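You operate a simulated robot arm through the tools that you are given. There is no shell and no other tool. Be economical: measure what you need, move in short steps, check, and stop when the job is done.

The job below is to be done with a simulated two-armed robot. You get a single attempt, and the scene is never put back.

JOB
On the end of the inspection table, fold the orange rag in half, so that its two short edges meet.

Only the result counts: the job must be done as asked and must still hold three seconds after the hand-in. Knocking over, shifting, dropping, spilling or breaking anything else fails it. Flat cloth is picked up by pressing the open fingertips on it (5 to 10 N) and closing them slowly along it; thin cloth reads only 2 to 8 mm in the jaws.

ROBOT AND FRAMES
Two 7-joint arms with two-finger parallel grippers on one trunk, on a base that drives. Base frame: it is fixed to the floor where the robot stands at the start and does not move with it; the origin is under the middle of the robot, x ahead of it, y to its left, z up; the surface under the hand at the start is at about z = 85. Readings come in cm, rad, newtons and seconds.
The left shoulder is at the start at [7, 13.4, 112.6], the right one opposite. With the tool pointing down near the work surface each hand reaches from about 20 to 66 cm from the robot's upright axis, wherever it stands, measured 20 degrees to its own side. Places, roughly: end of the inspection table [60, 0, 80]. Payload 1.57 kg a hand.
The tool frame of a hand sits at the grasp point between the pads (the TCP): z along the fingers, y along the line on which they close. The tips reach 3 cm beyond it. The gripper opens to 8 cm. The fingers are 1.7 cm wide and 1.2 cm thick; the gripper's body (4 by 8.2 cm) begins 8 cm behind the TCP.
Orientation is that of the tool frame in the base frame, as a unit quaternion [x, y, z, w]. With the fingers straight down and closing along the base's y, the tool's x points along the base's -x, its y along +y and its z along -z.

CONTROLS
- The arms move only by the tool apply_moves. It takes "left_increments", "right_increments" or both (then of equal length, played together; a hand with none holds still); each is a list of rows, each a list of 7 numbers: the shift along the tool's x, y, z in m, then the turn, a rotation vector about the tool's x, y, z in rad, then the opening, from 0 (shut) to 1 (fully open). In form: [[tx, ty, tz, wx, wy, wz, hand], ...]. A call has 1 to 20 rows; each row is the pose to reach, as a shift and turn from the pose commanded when the call began, along the tool's axes at that moment. Rows are played at 5 a second. More than 5 cm and 0.15 rad between two rows, or a gripper value outside its range, and nothing of the call is played. Where a pose cannot be reached the arm comes as near as it can. A force on the tool above 40 N (or 10 N above the force at the start of the call, whichever is more), or a blocked arm, ends the call early, and 0.2 s more pass. Each finger travels about 15.3 cm/s and halts on what it meets, pressing with about 21 N; the grip force reading is that of the motor and also rises with nothing between the fingers. The clock runs only during rows and for 0.2 s after the last one: add rows that repeat a pose to give the fingers time. The reply holds the time, the measured pose of the TCP, the force on the tool along the base axes, the opening and the grip force, in the units named above and with some noise, with the torque about the TCP (base axes, N m) and any sound that the robot's microphone picked up.
- Cameras (640 x 400 px; columns grow to the right, rows downward): "scene" is now at [13.04, 0.39, 133.69]; the picture's right is [0.07, -1.00, 0.00], its down [-0.73, -0.05, -0.68] and it looks along [0.68, 0.05, -0.73] (base axes); focal length 214 px, centre (320, 200). "left" rides on the left gripper at [7.2, 0.7, -12.2] in its tool frame; the picture's right is [-0.09, 1.00, 0.00], its down [-0.84, -0.08, -0.54] and it looks along [-0.54, -0.05, 0.84] (tool axes); focal length 238 px, centre (320, 200). "right" rides on the right gripper at [7.2, -0.7, -12.2] in its tool frame; the picture's right is [0.09, 1.00, 0.00], its down [-0.84, 0.08, -0.54] and it looks along [-0.54, 0.05, 0.84] (tool axes); focal length 238 px, centre (320, 200). There is no depth. A picture from a camera that has moved, and an enlarged one, comes with that camera's place and axes in the base frame and with its lens.
- capture(camera): a new picture of that camera. The clock stands still meanwhile.
- lift_body(by): slides the trunk up (or, below 0, down) by that many cm; the arms and the scene camera ride with it, the base frame stays. It gives what a move gives, with no picture.
- roll_base(legs): drives the robot by 1 to 6 legs, each [ahead, left, turn to the left] in cm, cm and rad, along the robot's own axes; the way and the turn of a leg run together, so that a leg with both is an arc; at most 150 cm and 3.142 rad a leg. The arms and the cameras ride along, it lands a little off, and it stops where it bumps. It gives what a move gives.
- aim_head(pan, tilt): turns the head with the scene camera to pan (to the left, within 1.501 rad either way) and tilt (down, from -0.506 to 1.204), counted from straight ahead of the robot. It gives what a move gives.
- zoom(camera, box): a new picture of the part [left, top, right, bottom] of that camera's present view, enlarged. The clock stands still meanwhile.
- hand_in(): hands the job in; it is judged then, once.

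Go step by step. Nothing tells you exact positions but the pictures and the camera data: compare them with the known pose of the tool, close in by small moves and look again before you grip or let go. The budget is 120 turns and 100 pictures, counting those below and the enlarged ones. Unless the task says otherwise, let go and move clear before handing in, and close with one line.

The tools are called as a command line: name --argument value ..., lists and objects as JSON in quotes. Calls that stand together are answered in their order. apply_moves: Moves the arms, as the interface text tells. Its arguments: {"type":"object","properties":{"left_increments":{"type":"array"},"right_increments":{"type":"array"}},"required":[]} The other tools are called the same way: lift_body (by) slides the trunk up or down; roll_base (legs) drives the base; aim_head (pan, tilt) turns the head that bears the scene camera; capture (camera) takes a picture; zoom (camera, box) takes an enlarged picture of a part of a camera's view; hand_in () hands the job in.

At the start:

```text
clock: 0.0
left_tool_pos: [35.29, 34.34, 117.7]
left_tcp_rot: [0.0, 1.0, 0.0, 0.0]
left_force: [-0.3, 0.7, 0.1]
left_ft_torque: [0.04, 0.02, -0.01]
left_width: 7.99
left_grip_force: 0.0
right_tool_pos: [46.95, -3.64, 105.79]
right_tcp_rot: [0.001, 1.0, 0.0, 0.001]
right_force: [0.3, 0.3, -0.5]
right_ft_torque: [0.0, 0.01, 0.0]
right_width: 8.01
right_grip_force: 0.0
trunk travel left (down, up): [-70.0, 24.0]
robot x, y, heading: [0.21, 0.06, -0.0]
head pan, tilt: [0.066, 0.824]
```

scene: 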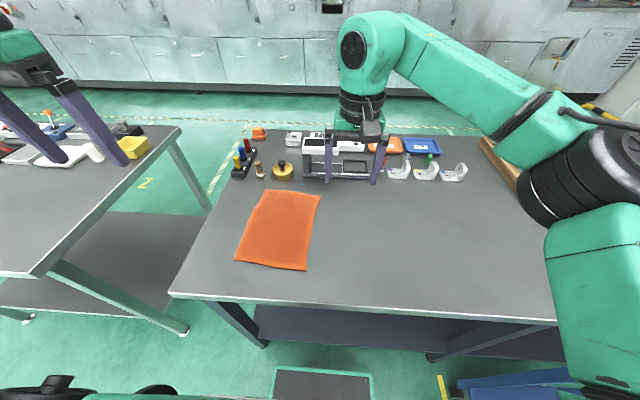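
right: 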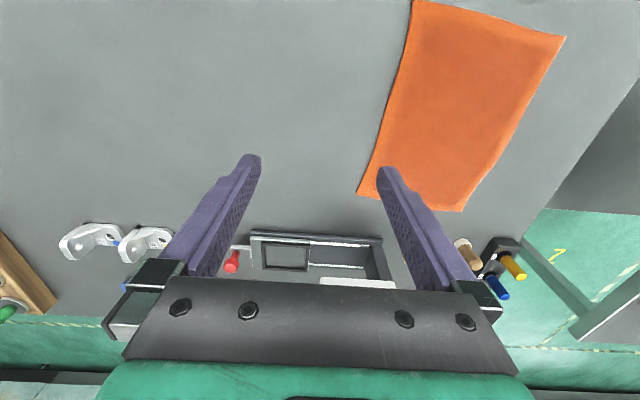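
left: 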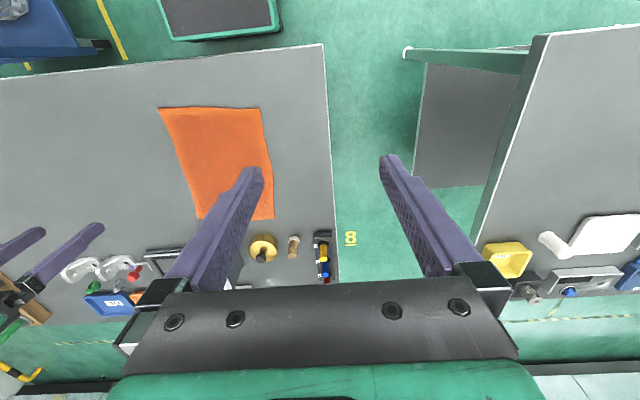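

The rag lies with its short edges near (x≈36) and far (x≈61), from y≈4 to 23. I'll enlarge the view to measure its corners.

zoom --camera "scene" --box '[200, 130, 360, 290]'

```text
2.50 times, centred on (280, 210) of scene
camera zoom: at [13.04, 0.39, 133.69], right [0.07, -1.0, 0.0], down [-0.73, -0.05, -0.68], along [0.68, 0.05, -0.73], focal length 536 px, centre (420, 175)
```

zoom: 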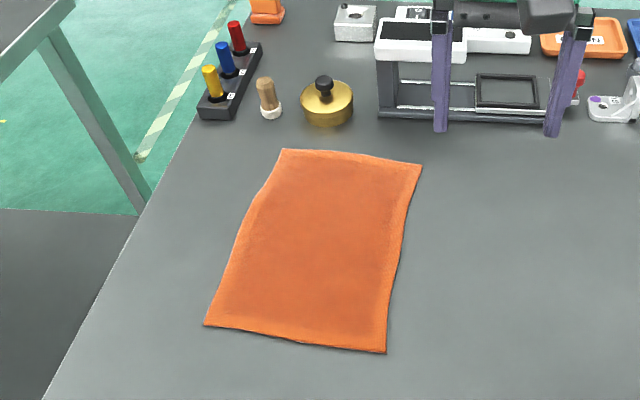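

The corners come out at about FL(61.8,21.9), FR(60.3,3.6), NR(35.1,5.3) and NL(36.6,23.6). Next I bring both hands above the near corners.

apply_moves --left_increments '[[-0.003, -0.022, 0.03, 0, 0, 0, 0.8], [-0.006, -0.044, 0.059, 0, 0, 0, 0.6], [-0.009, -0.067, 0.089, 0, 0, 0, 0.45], [-0.011, -0.089, 0.118, 0, 0, 0, 0.45], [-0.014, -0.111, 0.148, 0, 0, 0, 0.45], [-0.017, -0.133, 0.177, 0, 0, 0, 0.45], [-0.017, -0.133, 0.177, 0, 0, 0, 0.45]]' --right_increments '[[0.018, 0.018, 0.0, 0, 0, 0, 0.8], [0.035, 0.037, 0.0, 0, 0, 0, 0.6], [0.053, 0.056, 0.01, 0, 0, 0, 0.45], [0.07, 0.074, 0.025, 0, 0, 0, 0.45], [0.088, 0.093, 0.04, 0, 0, 0, 0.45], [0.105, 0.111, 0.058, 0, 0, 0, 0.45], [0.105, 0.111, 0.058, 0, 0, 0, 0.45]]'

capture --camera "left"

capture --camera "right"

capture --camera "scene"

```text
clock: 1.6
left_tool_pos: [36.87, 21.08, 100.16]
left_tcp_rot: [0.0, 1.0, 0.001, 0.0]
left_force: [0.0, -1.1, -0.4]
left_ft_torque: [0.01, -0.01, -0.02]
left_width: 3.6
left_grip_force: 0.1
right_tool_pos: [36.43, 7.57, 99.91]
right_tcp_rot: [-0.001, 1.0, 0.0, 0.001]
right_force: [0.2, -0.2, 0.5]
right_ft_torque: [0.02, -0.02, 0.0]
right_width: 3.61
right_grip_force: 0.0
trunk travel left (down, up): [-70.0, 24.0]
robot x, y, heading: [-0.13, 0.02, 0.002]
head pan, tilt: [0.066, 0.824]
```

```text
95 pictures are left
camera left: at [29.71, 21.64, 112.26], right [0.09, 1.0, 0.0], down [0.84, -0.08, 0.54], along [0.54, -0.05, -0.84], focal length 238 px, centre (320, 200)
```

left: 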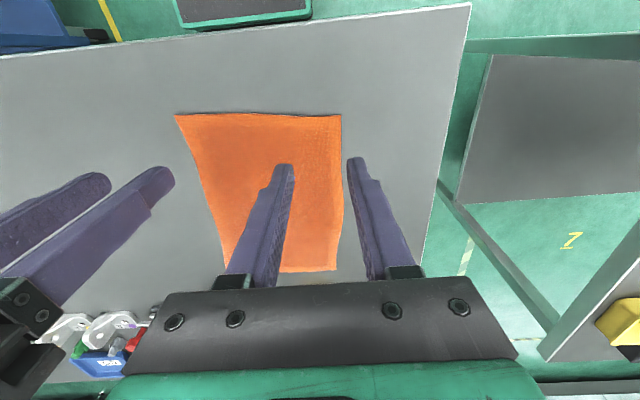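

```text
94 pictures are left
camera right: at [29.32, 6.76, 112.2], right [-0.09, 1.0, 0.0], down [0.84, 0.08, 0.54], along [0.54, 0.05, -0.84], focal length 238 px, centre (320, 200)
```

right: 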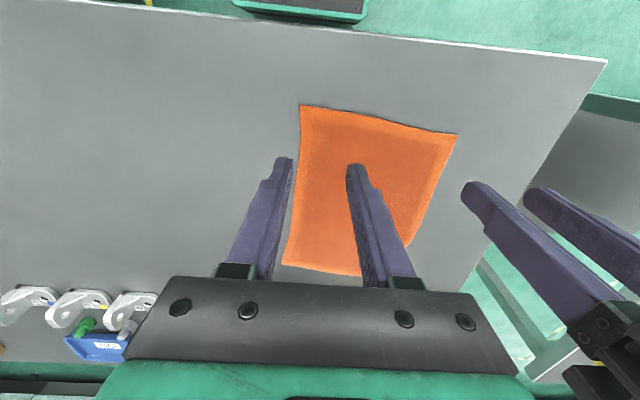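

```text
93 pictures are left
camera scene: at [13.0, 0.39, 133.7], right [0.07, -1.0, 0.0], down [-0.73, -0.05, -0.68], along [0.68, 0.05, -0.73], focal length 214 px, centre (320, 200)
```

scene: 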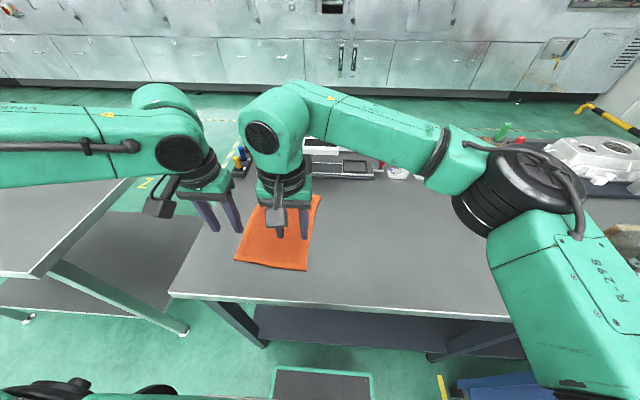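

The surface is at about z=85, with the near corners at NL(36.3,23.4) and NR(34.7,5.1). I'm lowering both hands to just above the cloth, about 1 cm inside the edge.

apply_moves --left_increments '[[-0.001, -0.003, 0.03, 0, 0, 0, 0.4], [-0.001, -0.003, 0.06, 0, 0, 0, 0.4], [-0.001, -0.003, 0.09, 0, 0, 0, 0.4], [-0.001, -0.003, 0.102, 0, 0, 0, 0.4], [-0.001, -0.003, 0.102, 0, 0, 0, 0.4]]' --right_increments '[[0.006, 0.001, 0.03, 0, 0, 0, 0.4], [0.006, 0.001, 0.06, 0, 0, 0, 0.4], [0.006, 0.001, 0.09, 0, 0, 0, 0.4], [0.006, 0.001, 0.1, 0, 0, 0, 0.4], [0.006, 0.001, 0.1, 0, 0, 0, 0.4]]'

capture --camera "left"

capture --camera "right"

```text
clock: 2.8
left_tool_pos: [37.1, 20.7, 89.97]
left_tcp_rot: [-0.001, 1.0, 0.0, 0.0]
left_force: [-0.3, -0.7, 0.5]
left_ft_torque: [0.0, 0.03, 0.01]
left_width: 3.2
left_grip_force: 0.1
right_tool_pos: [35.81, 7.58, 89.86]
right_tcp_rot: [0.0, 1.0, 0.0, 0.0]
right_force: [-1.1, 0.8, 0.1]
right_ft_torque: [0.04, 0.0, 0.0]
right_width: 3.19
right_grip_force: 0.0
trunk travel left (down, up): [-70.0, 24.0]
robot x, y, heading: [0.15, -0.17, -0.004]
head pan, tilt: [0.066, 0.824]
```

```text
92 pictures are left
camera left: at [29.81, 21.39, 102.02], right [0.09, 1.0, 0.0], down [0.84, -0.08, 0.54], along [0.54, -0.05, -0.84], focal length 238 px, centre (320, 200)
```

left: 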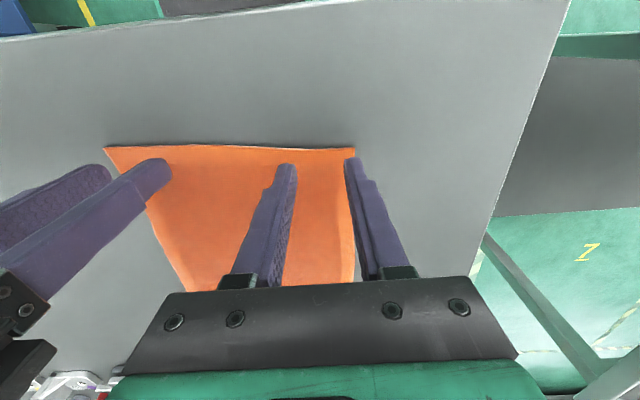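

```text
91 pictures are left
camera right: at [28.75, 6.89, 102.18], right [-0.09, 1.0, 0.0], down [0.84, 0.08, 0.54], along [0.54, 0.05, -0.84], focal length 238 px, centre (320, 200)
```

right: 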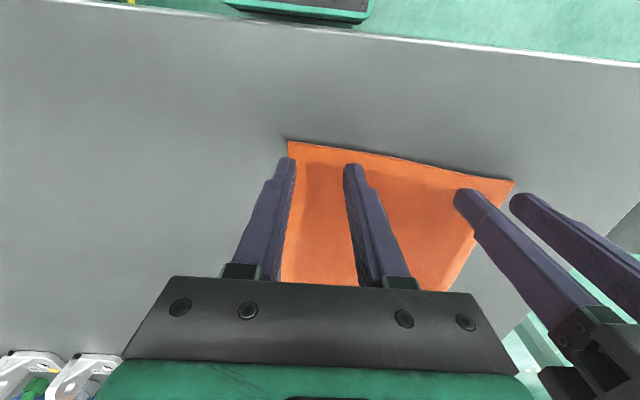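

Placement looks right. I move each hand 0.3 cm inward and descend slowly to contact.

apply_moves --left_increments '[[0, -0.003, 0.005, 0, 0, 0, 0.4], [0, -0.003, 0.01, 0, 0, 0, 0.4], [0, -0.003, 0.015, 0, 0, 0, 0.4], [0, -0.003, 0.018, 0, 0, 0, 0.4], [0, -0.003, 0.018, 0, 0, 0, 0.4]]' --right_increments '[[0, 0.003, 0.005, 0, 0, 0, 0.4], [0, 0.003, 0.01, 0, 0, 0, 0.4], [0, 0.003, 0.015, 0, 0, 0, 0.4], [0, 0.003, 0.018, 0, 0, 0, 0.4], [0, 0.003, 0.018, 0, 0, 0, 0.4]]'

```text
clock: 4.0
left_tool_pos: [37.12, 20.42, 88.3]
left_tcp_rot: [0.0, 1.0, -0.001, 0.004]
left_force: [2.8, 2.4, 19.2]
left_ft_torque: [-0.02, -0.11, 0.03]
left_width: 3.21
left_grip_force: 0.1
right_tool_pos: [35.73, 7.95, 88.42]
right_tcp_rot: [0.0, 1.0, 0.001, 0.002]
right_force: [3.0, 0.9, 8.6]
right_ft_torque: [0.05, -0.05, -0.02]
right_width: 3.19
right_grip_force: 0.1
trunk travel left (down, up): [-70.0, 24.0]
robot x, y, heading: [0.01, -0.08, -0.007]
head pan, tilt: [0.066, 0.824]
```

Both hands are in contact, but the left presses too hard, so I ease it up 1.2 mm.

apply_moves --left_increments '[[0, 0, -0.0012, 0, 0, 0, 0.4], [0, 0, -0.0012, 0, 0, 0, 0.4]]'

```text
clock: 4.6
left_tool_pos: [36.95, 20.36, 88.27]
left_tcp_rot: [0.0, 1.0, 0.0, 0.001]
left_force: [4.5, 0.8, 15.5]
left_ft_torque: [-0.04, -0.13, 0.06]
left_width: 3.19
left_grip_force: 0.0
right_tool_pos: [35.78, 7.92, 88.23]
right_tcp_rot: [0.0, 1.0, 0.001, 0.002]
right_force: [2.6, 1.3, 14.5]
right_ft_torque: [0.07, -0.1, 0.02]
right_width: 3.19
right_grip_force: 0.0
trunk travel left (down, up): [-70.0, 24.0]
robot x, y, heading: [-0.04, -0.23, -0.001]
head pan, tilt: [0.066, 0.824]
```

apply_moves --left_increments '[[0, 0, -0.002, 0, 0, 0, 0.4], [0, 0, -0.002, 0, 0, 0, 0.4]]' --right_increments '[[0, 0, -0.0015, 0, 0, 0, 0.4], [0, 0, -0.0015, 0, 0, 0, 0.4]]'

```text
clock: 5.2
left_tool_pos: [36.78, 20.39, 88.35]
left_tcp_rot: [-0.001, 1.0, 0.0, -0.001]
left_force: [0.8, -1.2, 3.3]
left_ft_torque: [-0.05, -0.02, 0.03]
left_width: 3.17
left_grip_force: 0.1
right_tool_pos: [35.74, 7.88, 88.3]
right_tcp_rot: [-0.001, 1.0, 0.0, 0.0]
right_force: [0.5, 1.5, 9.8]
right_ft_torque: [0.11, -0.02, 0.0]
right_width: 3.21
right_grip_force: 0.1
trunk travel left (down, up): [-70.0, 24.0]
robot x, y, heading: [-0.14, 0.03, 0.002]
head pan, tilt: [0.066, 0.824]
```

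Now I press the left hand 1 mm more and close both hands slowly.

apply_moves --left_increments '[[0, 0, 0.001, 0, 0, 0, 0.4], [0, 0, 0.001, 0, 0, 0, 0.36], [0, 0, 0.001, 0, 0, 0, 0.32], [0, 0, 0.001, 0, 0, 0, 0.28], [0, 0, 0.001, 0, 0, 0, 0.24], [0, 0, 0.001, 0, 0, 0, 0.2], [0, 0, 0.001, 0, 0, 0, 0.16], [0, 0, 0.001, 0, 0, 0, 0.12], [0, 0, 0.001, 0, 0, 0, 0.08], [0, 0, 0.001, 0, 0, 0, 0.04], [0, 0, 0.001, 0, 0, 0, 0], [0, 0, 0.001, 0, 0, 0, 0], [0, 0, 0.001, 0, 0, 0, 0]]' --right_increments '[[0, 0, 0, 0, 0, 0, 0.4], [0, 0, 0, 0, 0, 0, 0.36], [0, 0, 0, 0, 0, 0, 0.32], [0, 0, 0, 0, 0, 0, 0.28], [0, 0, 0, 0, 0, 0, 0.24], [0, 0, 0, 0, 0, 0, 0.2], [0, 0, 0, 0, 0, 0, 0.16], [0, 0, 0, 0, 0, 0, 0.12], [0, 0, 0, 0, 0, 0, 0.08], [0, 0, 0, 0, 0, 0, 0.04], [0, 0, 0, 0, 0, 0, 0], [0, 0, 0, 0, 0, 0, 0], [0, 0, 0, 0, 0, 0, 0]]'

capture --camera "left"

capture --camera "right"

```text
clock: 8.0
left_tool_pos: [37.04, 20.21, 88.49]
left_tcp_rot: [0.0, 1.0, 0.001, 0.001]
left_force: [-0.2, -13.3, 7.2]
left_ft_torque: [-0.4, 0.01, 0.03]
left_width: 0.45
left_grip_force: 20.5
right_tool_pos: [35.73, 7.94, 88.46]
right_tcp_rot: [0.0, 1.0, 0.001, 0.001]
right_force: [1.0, 12.3, 8.4]
right_ft_torque: [0.42, -0.05, 0.01]
right_width: 0.47
right_grip_force: 21.0
trunk travel left (down, up): [-70.0, 24.0]
robot x, y, heading: [-0.09, -0.13, -0.0]
head pan, tilt: [0.066, 0.824]
```

```text
90 pictures are left
camera left: at [29.71, 20.99, 100.55], right [0.09, 1.0, 0.0], down [0.84, -0.08, 0.54], along [0.54, -0.05, -0.84], focal length 238 px, centre (320, 200)
```

left: 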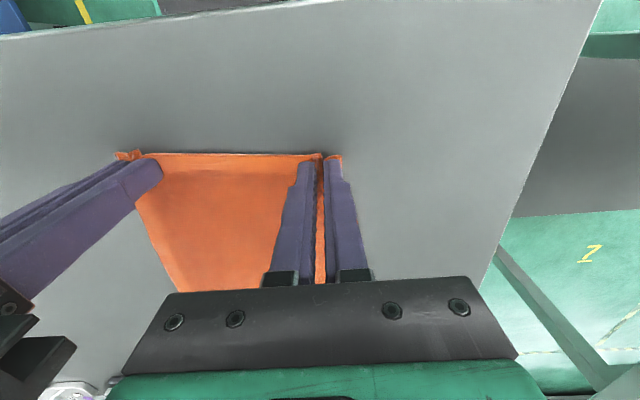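

```text
89 pictures are left
camera right: at [28.63, 7.15, 100.65], right [-0.09, 1.0, 0.0], down [0.84, 0.08, 0.54], along [0.54, 0.05, -0.84], focal length 238 px, centre (320, 200)
```

right: 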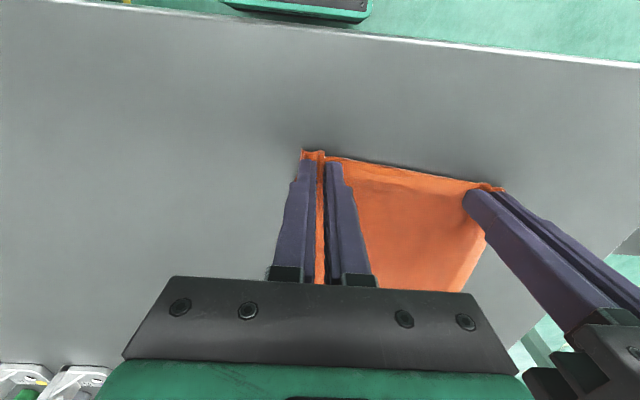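

Both hands hold the cloth, but the strip in the jaws is a full finger width deep and would leave a back-curl after folding. I'll open again, spread the cloth flat, and regrip nearer the edge.

apply_moves --left_increments '[[0, 0, 0, 0, 0, 0, 0.1], [0, 0, 0, 0, 0, 0, 0.2], [0, 0, 0, 0, 0, 0, 0.3], [0, 0, 0, 0, 0, 0, 0.4], [0, 0, -0.01, 0, 0, 0, 0.4], [0.007, 0, -0.015, 0, 0, 0, 0.4], [0.007, 0, -0.015, 0, 0, 0, 0.4]]' --right_increments '[[0, 0, 0, 0, 0, 0, 0.1], [0, 0, 0, 0, 0, 0, 0.2], [0, 0, 0, 0, 0, 0, 0.3], [0, 0, 0, 0, 0, 0, 0.4], [0, 0, -0.01, 0, 0, 0, 0.4], [0.007, 0, -0.015, 0, 0, 0, 0.4], [0.007, 0, -0.015, 0, 0, 0, 0.4]]'

capture --camera "left"

capture --camera "right"

```text
clock: 9.6
left_tool_pos: [36.39, 20.38, 89.76]
left_tcp_rot: [-0.001, 1.0, 0.0, 0.0]
left_force: [0.0, 0.2, -0.1]
left_ft_torque: [0.02, -0.01, 0.02]
left_width: 3.2
left_grip_force: 0.0
right_tool_pos: [35.12, 7.93, 89.76]
right_tcp_rot: [0.0, 1.0, 0.001, 0.001]
right_force: [-0.2, -1.3, 0.1]
right_ft_torque: [0.03, 0.0, 0.03]
right_width: 3.2
right_grip_force: 0.1
trunk travel left (down, up): [-70.0, 24.0]
robot x, y, heading: [-0.08, -0.11, -0.0]
head pan, tilt: [0.066, 0.824]
```

```text
88 pictures are left
camera left: at [29.2, 21.04, 101.96], right [0.09, 1.0, 0.0], down [0.84, -0.08, 0.54], along [0.54, -0.05, -0.84], focal length 238 px, centre (320, 200)
```

left: 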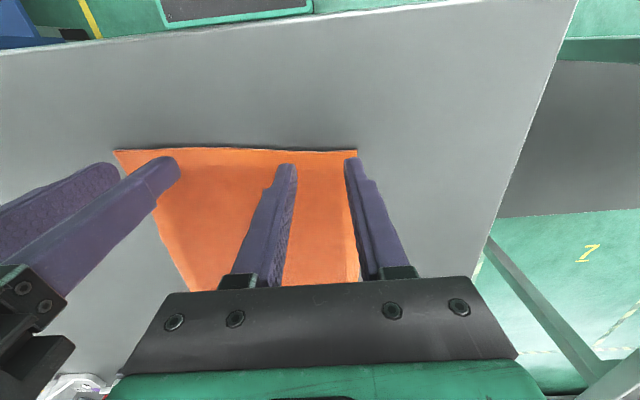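

```text
87 pictures are left
camera right: at [28.11, 7.16, 102.04], right [-0.09, 1.0, 0.0], down [0.84, 0.08, 0.54], along [0.54, 0.05, -0.84], focal length 238 px, centre (320, 200)
```

right: 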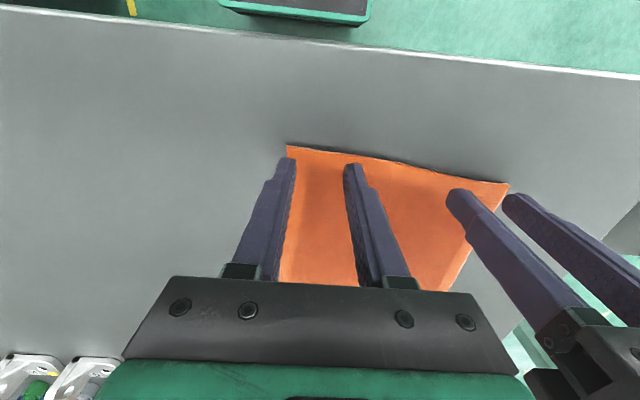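

The cloth is flat again. The edge is at x≈35.5 for the left hand and x≈34.6 for the right, so I shift a bit more and press.

apply_moves --left_increments '[[0.007, 0, 0.005, 0, 0, 0, 0.4], [0.007, 0, 0.01, 0, 0, 0, 0.4], [0.007, 0, 0.0145, 0, 0, 0, 0.4], [0.007, 0, 0.0145, 0, 0, 0, 0.4]]' --right_increments '[[0.004, 0, 0.005, 0, 0, 0, 0.4], [0.004, 0, 0.01, 0, 0, 0, 0.4], [0.004, 0, 0.0145, 0, 0, 0, 0.4], [0.004, 0, 0.0145, 0, 0, 0, 0.4]]'

```text
clock: 10.6
left_tool_pos: [35.7, 20.34, 88.29]
left_tcp_rot: [0.0, 1.0, 0.0, 0.001]
left_force: [0.6, -0.9, 3.5]
left_ft_torque: [-0.03, -0.04, -0.04]
left_width: 3.18
left_grip_force: 0.0
right_tool_pos: [34.87, 7.96, 88.46]
right_tcp_rot: [0.001, 1.0, 0.0, 0.0]
right_force: [0.3, -1.3, 3.0]
right_ft_torque: [-0.02, -0.04, 0.0]
right_width: 3.24
right_grip_force: 0.1
trunk travel left (down, up): [-70.0, 24.0]
robot x, y, heading: [0.21, 0.18, -0.005]
head pan, tilt: [0.066, 0.824]
```

Light contact on both hands. I press about 1 mm more and close slowly.

apply_moves --left_increments '[[0, 0, 0.001, 0, 0, 0, 0.4], [0, 0, 0.001, 0, 0, 0, 0.36], [0, 0, 0.001, 0, 0, 0, 0.32], [0, 0, 0.001, 0, 0, 0, 0.28], [0, 0, 0.001, 0, 0, 0, 0.24], [0, 0, 0.001, 0, 0, 0, 0.2], [0, 0, 0.001, 0, 0, 0, 0.16], [0, 0, 0.001, 0, 0, 0, 0.12], [0, 0, 0.001, 0, 0, 0, 0.08], [0, 0, 0.001, 0, 0, 0, 0.04], [0, 0, 0.001, 0, 0, 0, 0], [0, 0, 0.001, 0, 0, 0, 0], [0, 0, 0.001, 0, 0, 0, 0]]' --right_increments '[[0, 0, 0.001, 0, 0, 0, 0.4], [0, 0, 0.001, 0, 0, 0, 0.36], [0, 0, 0.001, 0, 0, 0, 0.32], [0, 0, 0.001, 0, 0, 0, 0.28], [0, 0, 0.001, 0, 0, 0, 0.24], [0, 0, 0.001, 0, 0, 0, 0.2], [0, 0, 0.001, 0, 0, 0, 0.16], [0, 0, 0.001, 0, 0, 0, 0.12], [0, 0, 0.001, 0, 0, 0, 0.08], [0, 0, 0.001, 0, 0, 0, 0.04], [0, 0, 0.001, 0, 0, 0, 0], [0, 0, 0.001, 0, 0, 0, 0], [0, 0, 0.001, 0, 0, 0, 0]]'

capture --camera "left"

capture --camera "right"

```text
clock: 13.4
left_tool_pos: [35.72, 20.21, 88.29]
left_tcp_rot: [0.001, 1.0, 0.0, 0.001]
left_force: [-0.9, -14.6, 6.2]
left_ft_torque: [-0.49, -0.03, -0.07]
left_width: 0.43
left_grip_force: 20.7
right_tool_pos: [34.61, 7.8, 88.29]
right_tcp_rot: [-0.001, 1.0, 0.001, 0.002]
right_force: [0.2, 14.4, 12.2]
right_ft_torque: [0.49, -0.07, 0.1]
right_width: 0.48
right_grip_force: 21.3
trunk travel left (down, up): [-70.0, 24.0]
robot x, y, heading: [-0.18, 0.13, -0.002]
head pan, tilt: [0.066, 0.824]
```

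```text
86 pictures are left
camera left: at [28.29, 20.98, 100.49], right [0.09, 1.0, 0.0], down [0.84, -0.08, 0.54], along [0.54, -0.05, -0.84], focal length 238 px, centre (320, 200)
```

left: 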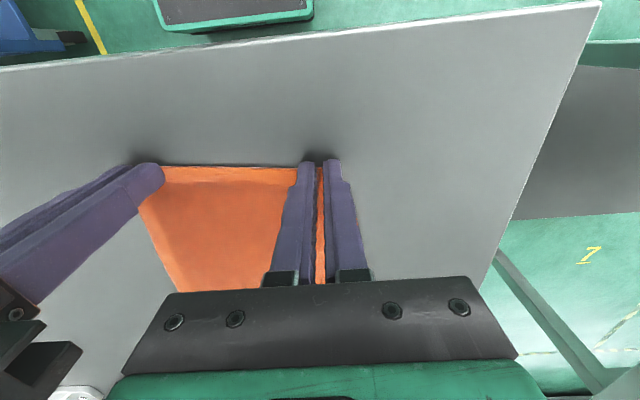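

```text
85 pictures are left
camera right: at [27.53, 7.12, 100.58], right [-0.09, 1.0, 0.0], down [0.84, 0.08, 0.54], along [0.54, 0.05, -0.84], focal length 238 px, centre (320, 200)
```

right: 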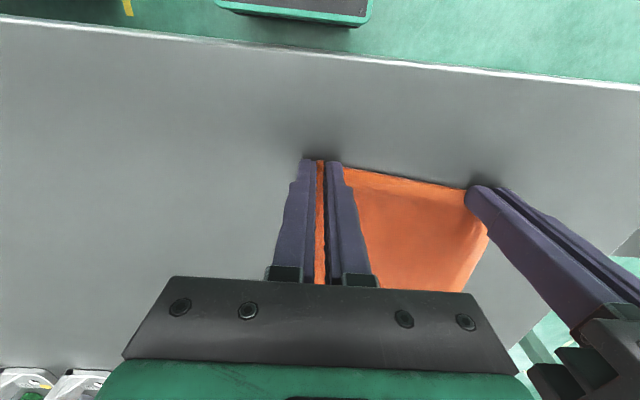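

Both corners are held near the edge. I lift and carry forward along the first part of the fold arc.

apply_moves --left_increments '[[-0.001, -0.002, -0.0154, 0, 0, 0, 0], [-0.004, -0.003, -0.0305, 0, 0, 0, 0], [-0.009, -0.003, -0.0452, 0, 0, 0, 0], [-0.0158, -0.004, -0.059, 0, 0, 0, 0], [-0.0244, -0.004, -0.0718, 0, 0, 0, 0], [-0.0346, -0.005, -0.0834, 0, 0, 0, 0], [-0.0462, -0.006, -0.0936, 0, 0, 0, 0], [-0.059, -0.0065, -0.102, 0, 0, 0, 0], [-0.059, -0.0065, -0.102, 0, 0, 0, 0]]' --right_increments '[[-0.001, 0.002, -0.0154, 0, 0, 0, 0], [-0.004, 0.002, -0.0305, 0, 0, 0, 0], [-0.009, 0.002, -0.0452, 0, 0, 0, 0], [-0.0158, 0.001, -0.059, 0, 0, 0, 0], [-0.0244, 0.001, -0.0718, 0, 0, 0, 0], [-0.0346, 0, -0.0834, 0, 0, 0, 0], [-0.0462, 0, -0.0936, 0, 0, 0, 0], [-0.059, -0.0005, -0.102, 0, 0, 0, 0], [-0.059, -0.0005, -0.102, 0, 0, 0, 0]]'

capture --camera "scene"

capture --camera "left"

```text
clock: 15.4
left_tool_pos: [41.55, 19.69, 98.45]
left_tcp_rot: [0.0, 1.0, 0.0, 0.0]
left_force: [0.0, -3.8, -0.3]
left_ft_torque: [-0.14, -0.03, 0.0]
left_width: 0.34
left_grip_force: 21.2
right_tool_pos: [40.6, 7.88, 98.52]
right_tcp_rot: [0.001, 1.0, 0.0, 0.0]
right_force: [0.4, 5.1, 0.1]
right_ft_torque: [0.17, -0.02, 0.07]
right_width: 0.34
right_grip_force: 20.9
trunk travel left (down, up): [-70.0, 24.0]
robot x, y, heading: [0.11, 0.02, 0.002]
head pan, tilt: [0.066, 0.824]
```

```text
84 pictures are left
camera scene: at [13.01, 0.4, 133.7], right [0.07, -1.0, 0.0], down [-0.73, -0.05, -0.68], along [0.68, 0.05, -0.73], focal length 214 px, centre (320, 200)
```

scene: 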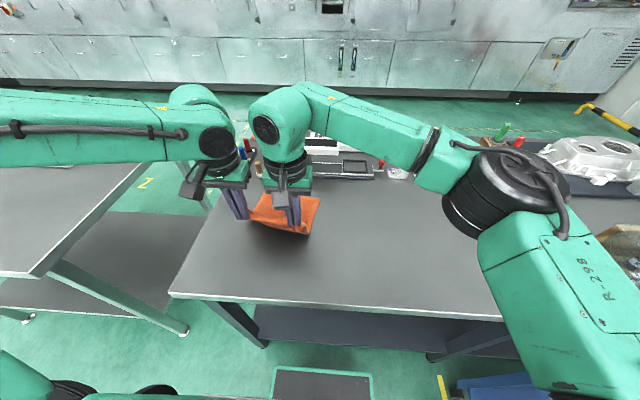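

```text
83 pictures are left
camera left: at [34.31, 20.42, 110.65], right [0.09, 1.0, 0.0], down [0.84, -0.08, 0.54], along [0.54, -0.05, -0.84], focal length 238 px, centre (320, 200)
```

left: 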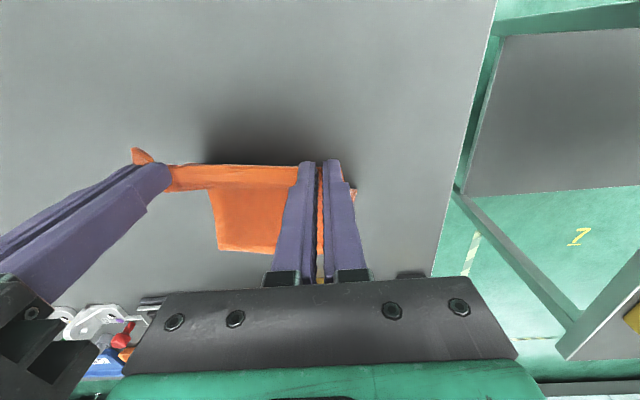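

The cloth follows well. I continue over the top of the arc to about x≈58.

apply_moves --left_increments '[[-0.009, -0.0005, -0.005, 0, 0, 0, 0], [-0.019, -0.001, -0.0088, 0, 0, 0, 0], [-0.029, -0.002, -0.012, 0, 0, 0, 0], [-0.039, -0.0025, -0.0143, 0, 0, 0, 0], [-0.05, -0.003, -0.0155, 0, 0, 0, 0], [-0.06, -0.0035, -0.016, 0, 0, 0, 0], [-0.07, -0.004, -0.0155, 0, 0, 0, 0], [-0.081, -0.005, -0.0143, 0, 0, 0, 0], [-0.091, -0.0055, -0.012, 0, 0, 0, 0], [-0.101, -0.006, -0.0088, 0, 0, 0, 0], [-0.111, -0.0065, -0.005, 0, 0, 0, 0], [-0.12, -0.007, 0, 0, 0, 0, 0], [-0.129, -0.0075, 0.0055, 0, 0, 0, 0], [-0.137, -0.008, 0.012, 0, 0, 0, 0], [-0.145, -0.0085, 0.019, 0, 0, 0, 0], [-0.152, -0.009, 0.0268, 0, 0, 0, 0], [-0.158, -0.0095, 0.035, 0, 0, 0, 0], [-0.164, -0.01, 0.044, 0, 0, 0, 0], [-0.164, -0.01, 0.044, 0, 0, 0, 0]]' --right_increments '[[-0.009, -0.0005, -0.005, 0, 0, 0, 0], [-0.019, -0.001, -0.0088, 0, 0, 0, 0], [-0.029, -0.002, -0.012, 0, 0, 0, 0], [-0.039, -0.0025, -0.0143, 0, 0, 0, 0], [-0.05, -0.003, -0.0155, 0, 0, 0, 0], [-0.06, -0.0035, -0.016, 0, 0, 0, 0], [-0.07, -0.004, -0.0155, 0, 0, 0, 0], [-0.081, -0.005, -0.0143, 0, 0, 0, 0], [-0.091, -0.0055, -0.012, 0, 0, 0, 0], [-0.101, -0.006, -0.0088, 0, 0, 0, 0], [-0.111, -0.0065, -0.005, 0, 0, 0, 0], [-0.12, -0.007, 0, 0, 0, 0, 0], [-0.129, -0.0075, 0.0055, 0, 0, 0, 0], [-0.137, -0.008, 0.012, 0, 0, 0, 0], [-0.145, -0.0085, 0.019, 0, 0, 0, 0], [-0.152, -0.009, 0.0268, 0, 0, 0, 0], [-0.158, -0.0095, 0.035, 0, 0, 0, 0], [-0.164, -0.01, 0.044, 0, 0, 0, 0], [-0.164, -0.01, 0.044, 0, 0, 0, 0]]'

capture --camera "scene"

capture --camera "left"

capture --camera "right"

```text
clock: 19.4
left_tool_pos: [54.88, 20.0, 94.84]
left_tcp_rot: [0.0, 1.0, 0.0, 0.002]
left_force: [0.1, 0.0, 0.1]
left_ft_torque: [-0.02, 0.01, 0.03]
left_width: 0.32
left_grip_force: 20.9
left hand out of reach, approached as far as the arm can: row 14, 15, 16, 17, 18, 19
right_tool_pos: [53.55, 6.63, 94.21]
right_tcp_rot: [0.001, 1.0, -0.001, -0.001]
right_force: [0.3, -0.7, -0.5]
right_ft_torque: [-0.01, 0.0, 0.0]
right_width: 0.0
right_grip_force: 20.6
right hand out of reach, approached as far as the arm can: row 13, 14, 15, 16, 17, 18, 19
trunk travel left (down, up): [-70.0, 24.0]
robot x, y, heading: [-0.06, -0.08, -0.006]
head pan, tilt: [0.066, 0.824]
```

```text
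82 pictures are left
camera scene: at [12.95, 0.44, 133.7], right [0.07, -1.0, 0.0], down [-0.73, -0.05, -0.68], along [0.68, 0.04, -0.73], focal length 214 px, centre (320, 200)
```

scene: 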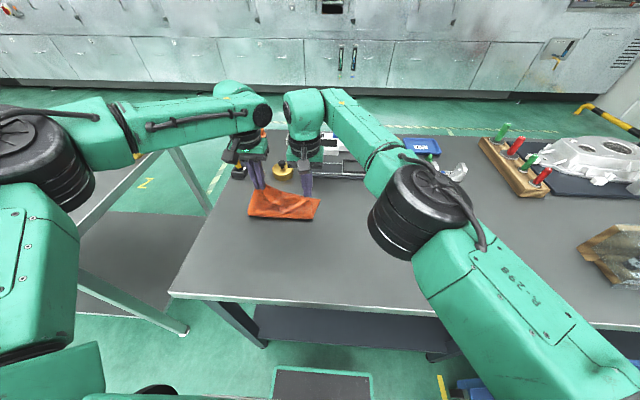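

```text
81 pictures are left
camera left: at [47.61, 20.74, 107.03], right [0.09, 1.0, 0.0], down [0.84, -0.08, 0.54], along [0.54, -0.05, -0.84], focal length 238 px, centre (320, 200)
```

left: 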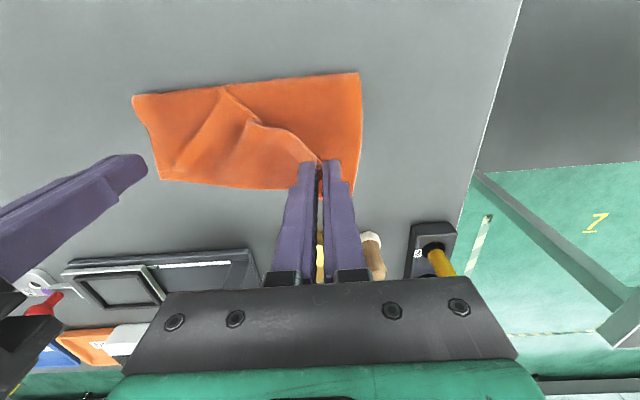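

```text
80 pictures are left
camera right: at [46.4, 5.87, 106.42], right [-0.09, 1.0, 0.0], down [0.84, 0.08, 0.54], along [0.54, 0.05, -0.84], focal length 238 px, centre (320, 200)
```

right: 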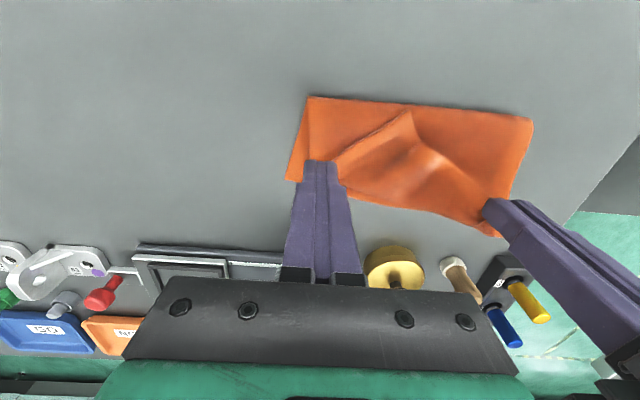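

The right jaw slipped, though its corner seems to have fallen close to its place; both arms ran out of reach. I'll take a closer look.

zoom --camera "right" --box '[270, 80, 550, 255]'

zoom --camera "left" --box '[110, 60, 390, 235]'

```text
2.29 times, centred on (410, 168) of right
camera zoom: at [46.4, 5.87, 106.42], right [-0.09, 1.0, 0.0], down [0.84, 0.08, 0.54], along [0.54, 0.05, -0.84], focal length 545 px, centre (114, 274)
```

zoom: 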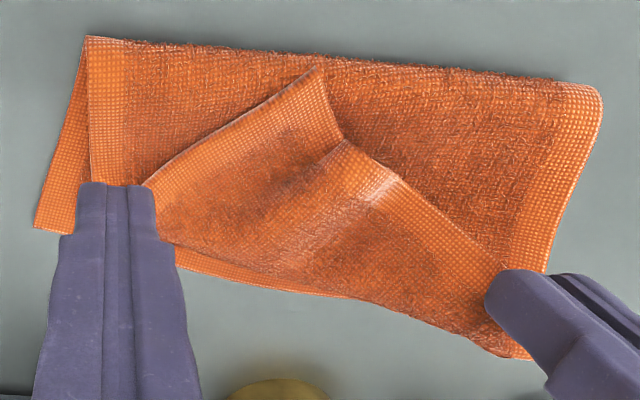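

```text
2.29 times, centred on (250, 148) of left
camera zoom: at [47.61, 20.74, 107.03], right [0.09, 1.0, 0.0], down [0.84, -0.08, 0.54], along [0.54, -0.05, -0.84], focal length 545 px, centre (480, 320)
```

zoom: 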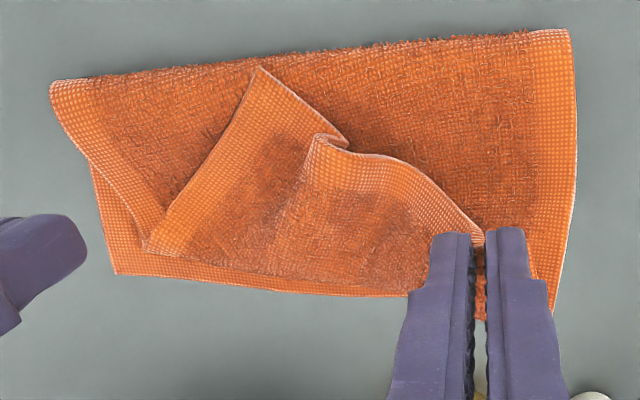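

The right corner flopped back over the upper layer and the left still holds. I lower the left hand, lift the right clear, and then drive slightly ahead for reach.

apply_moves --left_increments '[[0.01, 0, 0.01, 0, 0, 0, 0], [0.02, 0, 0.02, 0, 0, 0, 0], [0.03, 0, 0.03, 0, 0, 0, 0], [0.03, 0, 0.03, 0, 0, 0, 0]]' --right_increments '[[0.015, 0, -0.03, 0, 0, 0, 0], [0.03, 0, -0.06, 0, 0, 0, 0.4], [0.05, -0.02, -0.06, 0, 0, 0, 0.4], [0.08, -0.04, -0.06, 0, 0, 0, 0.4]]'

aim_head --pan 0 --tilt 1.2

capture --camera "scene"

```text
clock: 20.4
left_tool_pos: [51.93, 19.88, 91.88]
left_tcp_rot: [0.0, 1.0, 0.001, 0.001]
left_force: [-0.5, -0.4, -0.4]
left_ft_torque: [0.0, -0.01, 0.0]
left_width: 0.33
left_grip_force: 20.8
right_tool_pos: [45.53, 2.6, 100.33]
right_tcp_rot: [0.001, 1.0, 0.001, 0.0]
right_force: [0.0, -0.5, 0.9]
right_ft_torque: [0.01, 0.01, -0.01]
right_width: 3.19
right_grip_force: 0.0
trunk travel left (down, up): [-70.0, 24.0]
robot x, y, heading: [0.26, -0.22, -0.002]
head pan, tilt: [0.066, 0.824]
```

```text
clock: 21.2
left_tool_pos: [52.01, 20.04, 91.61]
left_tcp_rot: [0.0, 1.0, 0.0, 0.0]
left_force: [0.1, -0.4, -0.7]
left_ft_torque: [0.01, 0.01, 0.02]
left_width: 0.33
left_grip_force: 21.2
right_tool_pos: [45.6, 2.92, 100.28]
right_tcp_rot: [0.001, 1.0, 0.0, -0.001]
right_force: [-0.2, -0.7, 0.7]
right_ft_torque: [-0.01, 0.03, -0.03]
right_width: 3.19
right_grip_force: 0.0
trunk travel left (down, up): [-70.0, 24.0]
robot x, y, heading: [-0.25, -0.23, 0.004]
head pan, tilt: [0.0, 1.201]
```

```text
77 pictures are left
camera scene: at [10.74, -0.13, 131.12], right [0.0, -1.0, 0.0], down [-0.93, 0.0, -0.36], along [0.36, 0.0, -0.93], focal length 214 px, centre (320, 200)
```

scene: 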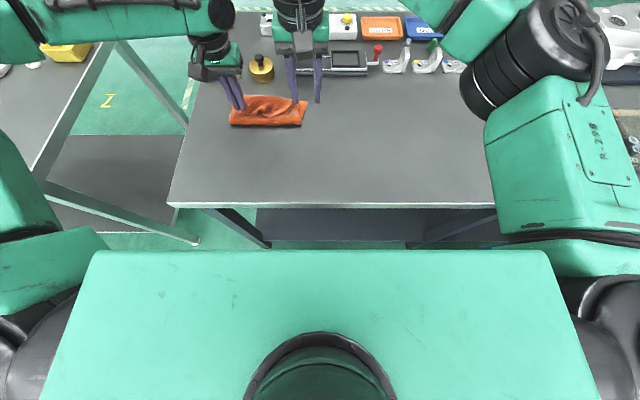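

The commanded pose follows the actual one, and there looks to be about 7 cm clear ahead of the base. I drive ahead 5 cm, which also carries the left corner forward.

roll_base --legs '[[5, 0, 0]]'

aim_head --pan 0.1 --tilt 0.9

capture --camera "left"

capture --camera "right"

```text
clock: 22.2
left_tool_pos: [56.72, 19.89, 91.94]
left_tcp_rot: [0.0, 1.0, -0.001, 0.001]
left_force: [-0.3, -0.9, 0.4]
left_ft_torque: [0.02, -0.03, 0.0]
left_width: 0.33
left_grip_force: 20.9
right_tool_pos: [50.11, 2.81, 100.51]
right_tcp_rot: [0.0, 1.0, 0.001, 0.001]
right_force: [-0.1, -0.6, -0.2]
right_ft_torque: [-0.01, -0.03, -0.01]
right_width: 3.2
right_grip_force: 0.1
trunk travel left (down, up): [-70.0, 24.0]
robot x, y, heading: [5.14, -0.15, -0.003]
head pan, tilt: [0.0, 1.201]
```

```text
clock: 23.0
left_tool_pos: [56.97, 20.02, 91.67]
left_tcp_rot: [0.0, 1.0, 0.0, 0.0]
left_force: [0.6, -0.3, -0.1]
left_ft_torque: [-0.01, 0.02, 0.03]
left_width: 0.34
left_grip_force: 21.1
right_tool_pos: [50.5, 2.89, 100.09]
right_tcp_rot: [0.0, 1.0, 0.0, 0.0]
right_force: [0.5, 0.0, 0.6]
right_ft_torque: [-0.01, 0.0, -0.01]
right_width: 3.21
right_grip_force: 0.0
trunk travel left (down, up): [-70.0, 24.0]
robot x, y, heading: [4.76, -0.08, -0.001]
head pan, tilt: [0.099, 0.901]
```

```text
76 pictures are left
camera left: at [49.71, 20.72, 103.9], right [0.09, 1.0, 0.0], down [0.84, -0.08, 0.54], along [0.54, -0.05, -0.84], focal length 238 px, centre (320, 200)
```

left: 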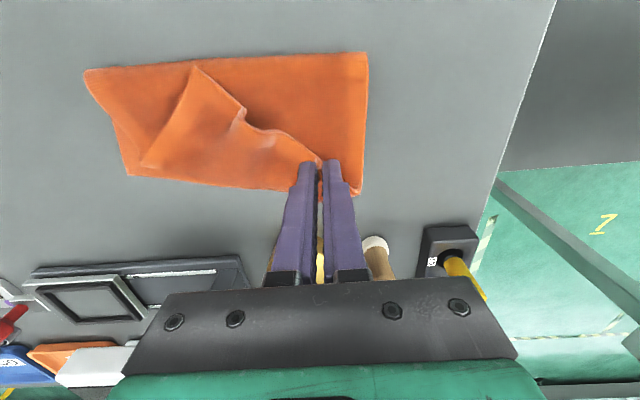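

```text
75 pictures are left
camera right: at [43.43, 2.02, 112.49], right [-0.09, 1.0, 0.0], down [0.84, 0.08, 0.54], along [0.54, 0.05, -0.84], focal length 238 px, centre (320, 200)
```

right: 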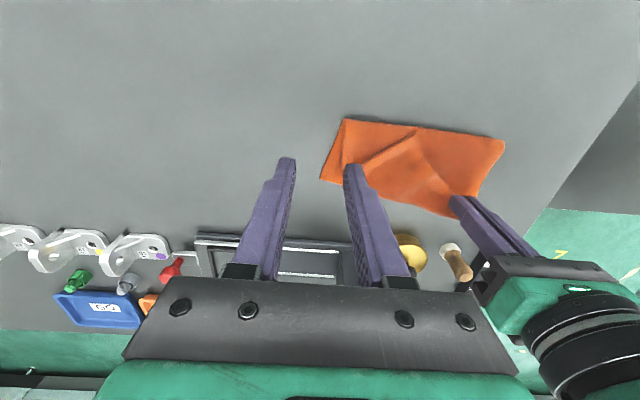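

The fold is lopsided: the bottom right corner was dragged in and the top right corner folded back. The cleanest fix is to carry the held left corner back along the arc to reopen the rag, then regrip the right corner on bare table.

apply_moves --left_increments '[[0.01, 0, -0.02, 0, 0, 0, 0], [0.025, 0, -0.04, 0, 0, 0, 0], [0.04, 0, -0.06, 0, 0, 0, 0], [0.06, 0, -0.08, 0, 0, 0, 0], [0.085, 0, -0.09, 0, 0, 0, 0], [0.11, 0.002, -0.085, 0, 0, 0, 0], [0.135, 0.004, -0.07, 0, 0, 0, 0], [0.16, 0.006, -0.05, 0, 0, 0, 0], [0.18, 0.008, -0.03, 0, 0, 0, 0], [0.195, 0.008, -0.01, 0, 0, 0, 0], [0.205, 0.008, 0.0, 0, 0, 0, 0], [0.205, 0.008, 0.0, 0, 0, 0, 0]]' --right_increments '[[0.03, -0.03, 0, 0, 0, 0, 0.4], [0.06, -0.06, 0, 0, 0, 0, 0.4], [0.09, -0.09, 0, 0, 0, 0, 0.4], [0.1, -0.1, 0, 0, 0, 0, 0.4], [0.1, -0.1, 0, 0, 0, 0, 0.4], [0.1, -0.1, 0, 0, 0, 0, 0.4], [0.1, -0.1, 0, 0, 0, 0, 0.4], [0.1, -0.1, 0, 0, 0, 0, 0.4], [0.1, -0.1, 0, 0, 0, 0, 0.4], [0.1, -0.1, 0, 0, 0, 0, 0.4], [0.1, -0.1, 0, 0, 0, 0, 0.4], [0.1, -0.1, 0, 0, 0, 0, 0.4]]'

capture --camera "scene"

capture --camera "right"

capture --camera "left"

```text
clock: 25.6
left_tool_pos: [38.52, 20.71, 92.29]
left_tcp_rot: [0.0, 1.0, 0.001, 0.0]
left_force: [-0.6, -0.9, 1.3]
left_ft_torque: [0.02, 0.01, 0.02]
left_width: 0.33
left_grip_force: 21.3
left hand out of reach, approached as far as the arm can: row 10, 11, 12
right_tool_pos: [40.36, -7.41, 100.14]
right_tcp_rot: [0.0, 1.0, 0.001, 0.0]
right_force: [0.2, 0.4, -0.4]
right_ft_torque: [-0.01, -0.03, 0.02]
right_width: 3.21
right_grip_force: 0.0
trunk travel left (down, up): [-70.0, 24.0]
robot x, y, heading: [5.1, -0.28, 0.005]
head pan, tilt: [0.099, 0.901]
```

```text
74 pictures are left
camera scene: at [17.57, 0.36, 133.1], right [0.1, -0.99, 0.0], down [-0.78, -0.08, -0.62], along [0.62, 0.06, -0.78], focal length 214 px, centre (320, 200)
```

scene: 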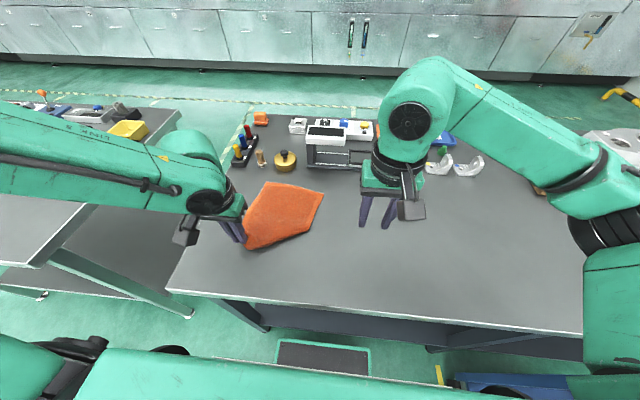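

```text
73 pictures are left
camera right: at [33.27, -8.21, 112.47], right [-0.09, 1.0, 0.0], down [0.84, 0.08, 0.54], along [0.54, 0.05, -0.84], focal length 238 px, centre (320, 200)
```

right: 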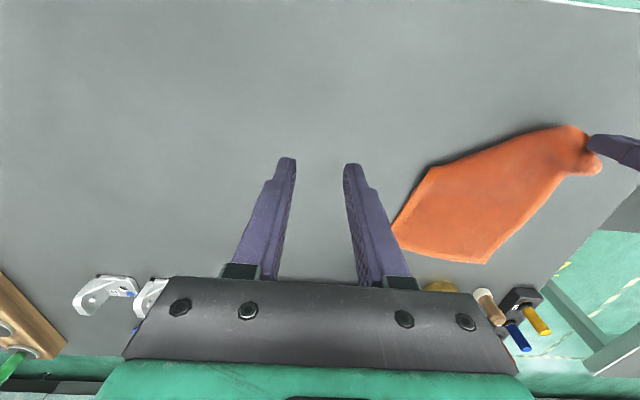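

```text
72 pictures are left
camera left: at [31.33, 21.41, 104.33], right [0.09, 1.0, 0.0], down [0.84, -0.08, 0.54], along [0.54, -0.05, -0.84], focal length 238 px, centre (320, 200)
```

left: 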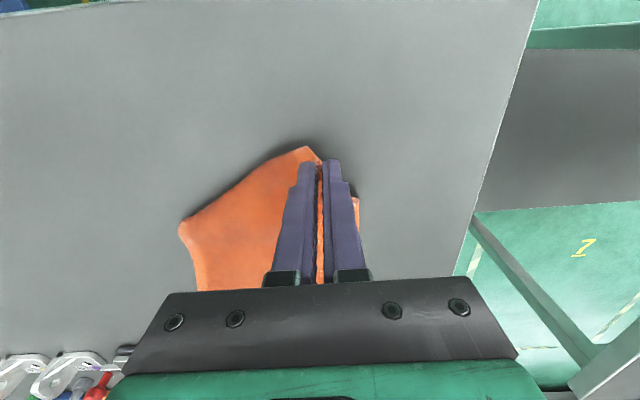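

The right near corner is now tucked underneath. I'll raise the left corner high so the short edge hangs free below it, then lay it out again toward the left. Lift first.

apply_moves --left_increments '[[-0.01, -0.005, -0.03, 0, 0, 0, 0], [-0.03, -0.015, -0.055, 0, 0, 0, 0], [-0.05, -0.03, -0.08, 0, 0, 0, 0], [-0.07, -0.045, -0.1, 0, 0, 0, 0], [-0.08, -0.06, -0.12, 0, 0, 0, 0], [-0.08, -0.075, -0.14, 0, 0, 0, 0], [-0.08, -0.08, -0.15, 0, 0, 0, 0], [-0.08, -0.08, -0.15, 0, 0, 0, 0]]'

roll_base --legs '[[-5, 0, 0]]'

capture --camera "scene"

capture --camera "right"

capture --camera "left"

```text
clock: 27.4
left_tool_pos: [46.67, 13.03, 107.13]
left_tcp_rot: [0.001, 1.0, 0.0, 0.0]
left_force: [0.5, 1.0, -1.1]
left_ft_torque: [-0.04, -0.02, -0.02]
left_width: 0.34
left_grip_force: 21.0
right_tool_pos: [40.38, -7.25, 100.21]
right_tcp_rot: [0.001, 1.0, 0.0, 0.0]
right_force: [0.3, -0.3, 0.7]
right_ft_torque: [-0.01, -0.01, 0.03]
right_width: 3.21
right_grip_force: 0.0
trunk travel left (down, up): [-70.0, 24.0]
robot x, y, heading: [4.93, 0.02, 0.0]
head pan, tilt: [0.099, 0.901]
```

```text
clock: 28.3
left_tool_pos: [41.93, 13.04, 106.93]
left_tcp_rot: [0.001, 1.0, 0.001, -0.001]
left_force: [0.1, 0.7, 0.4]
left_ft_torque: [0.02, 0.03, 0.01]
left_width: 0.32
left_grip_force: 21.0
right_tool_pos: [35.72, -7.27, 100.06]
right_tcp_rot: [0.0, 1.0, -0.001, -0.002]
right_force: [0.0, 0.2, 0.0]
right_ft_torque: [0.02, 0.04, 0.0]
right_width: 3.18
right_grip_force: 0.1
trunk travel left (down, up): [-70.0, 24.0]
robot x, y, heading: [-0.02, 0.21, -0.002]
head pan, tilt: [0.099, 0.901]
```

```text
71 pictures are left
camera scene: at [13.01, 0.6, 133.05], right [0.1, -0.99, 0.0], down [-0.78, -0.08, -0.62], along [0.62, 0.06, -0.79], focal length 214 px, centre (320, 200)
```

scene: 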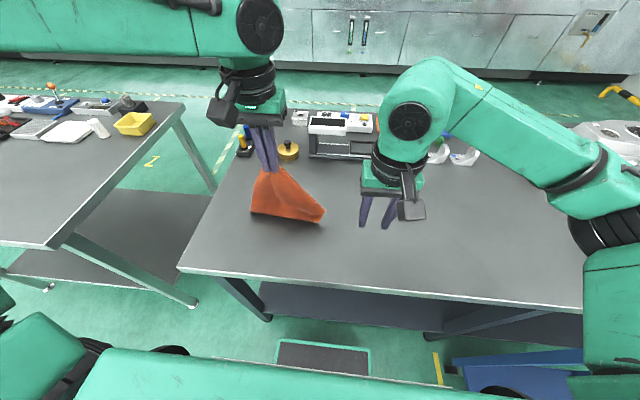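

```text
70 pictures are left
camera right: at [28.63, -8.02, 112.37], right [-0.09, 1.0, 0.0], down [0.84, 0.08, 0.54], along [0.54, 0.05, -0.84], focal length 238 px, centre (320, 200)
```

right: 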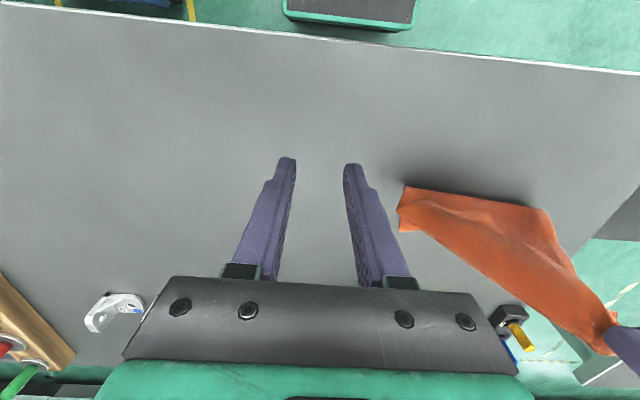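

```text
69 pictures are left
camera left: at [34.75, 13.7, 119.12], right [0.09, 1.0, 0.0], down [0.84, -0.08, 0.54], along [0.54, -0.05, -0.84], focal length 238 px, centre (320, 200)
```

left: 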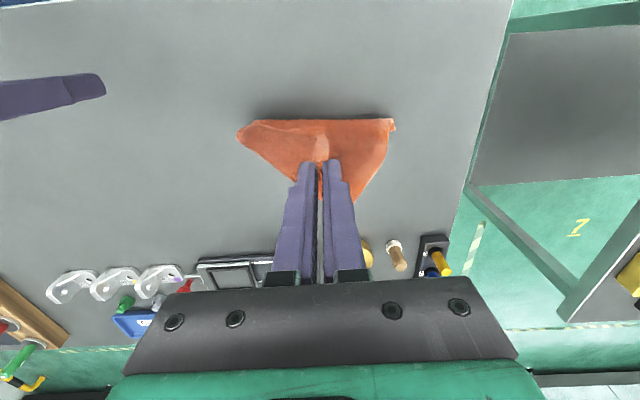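

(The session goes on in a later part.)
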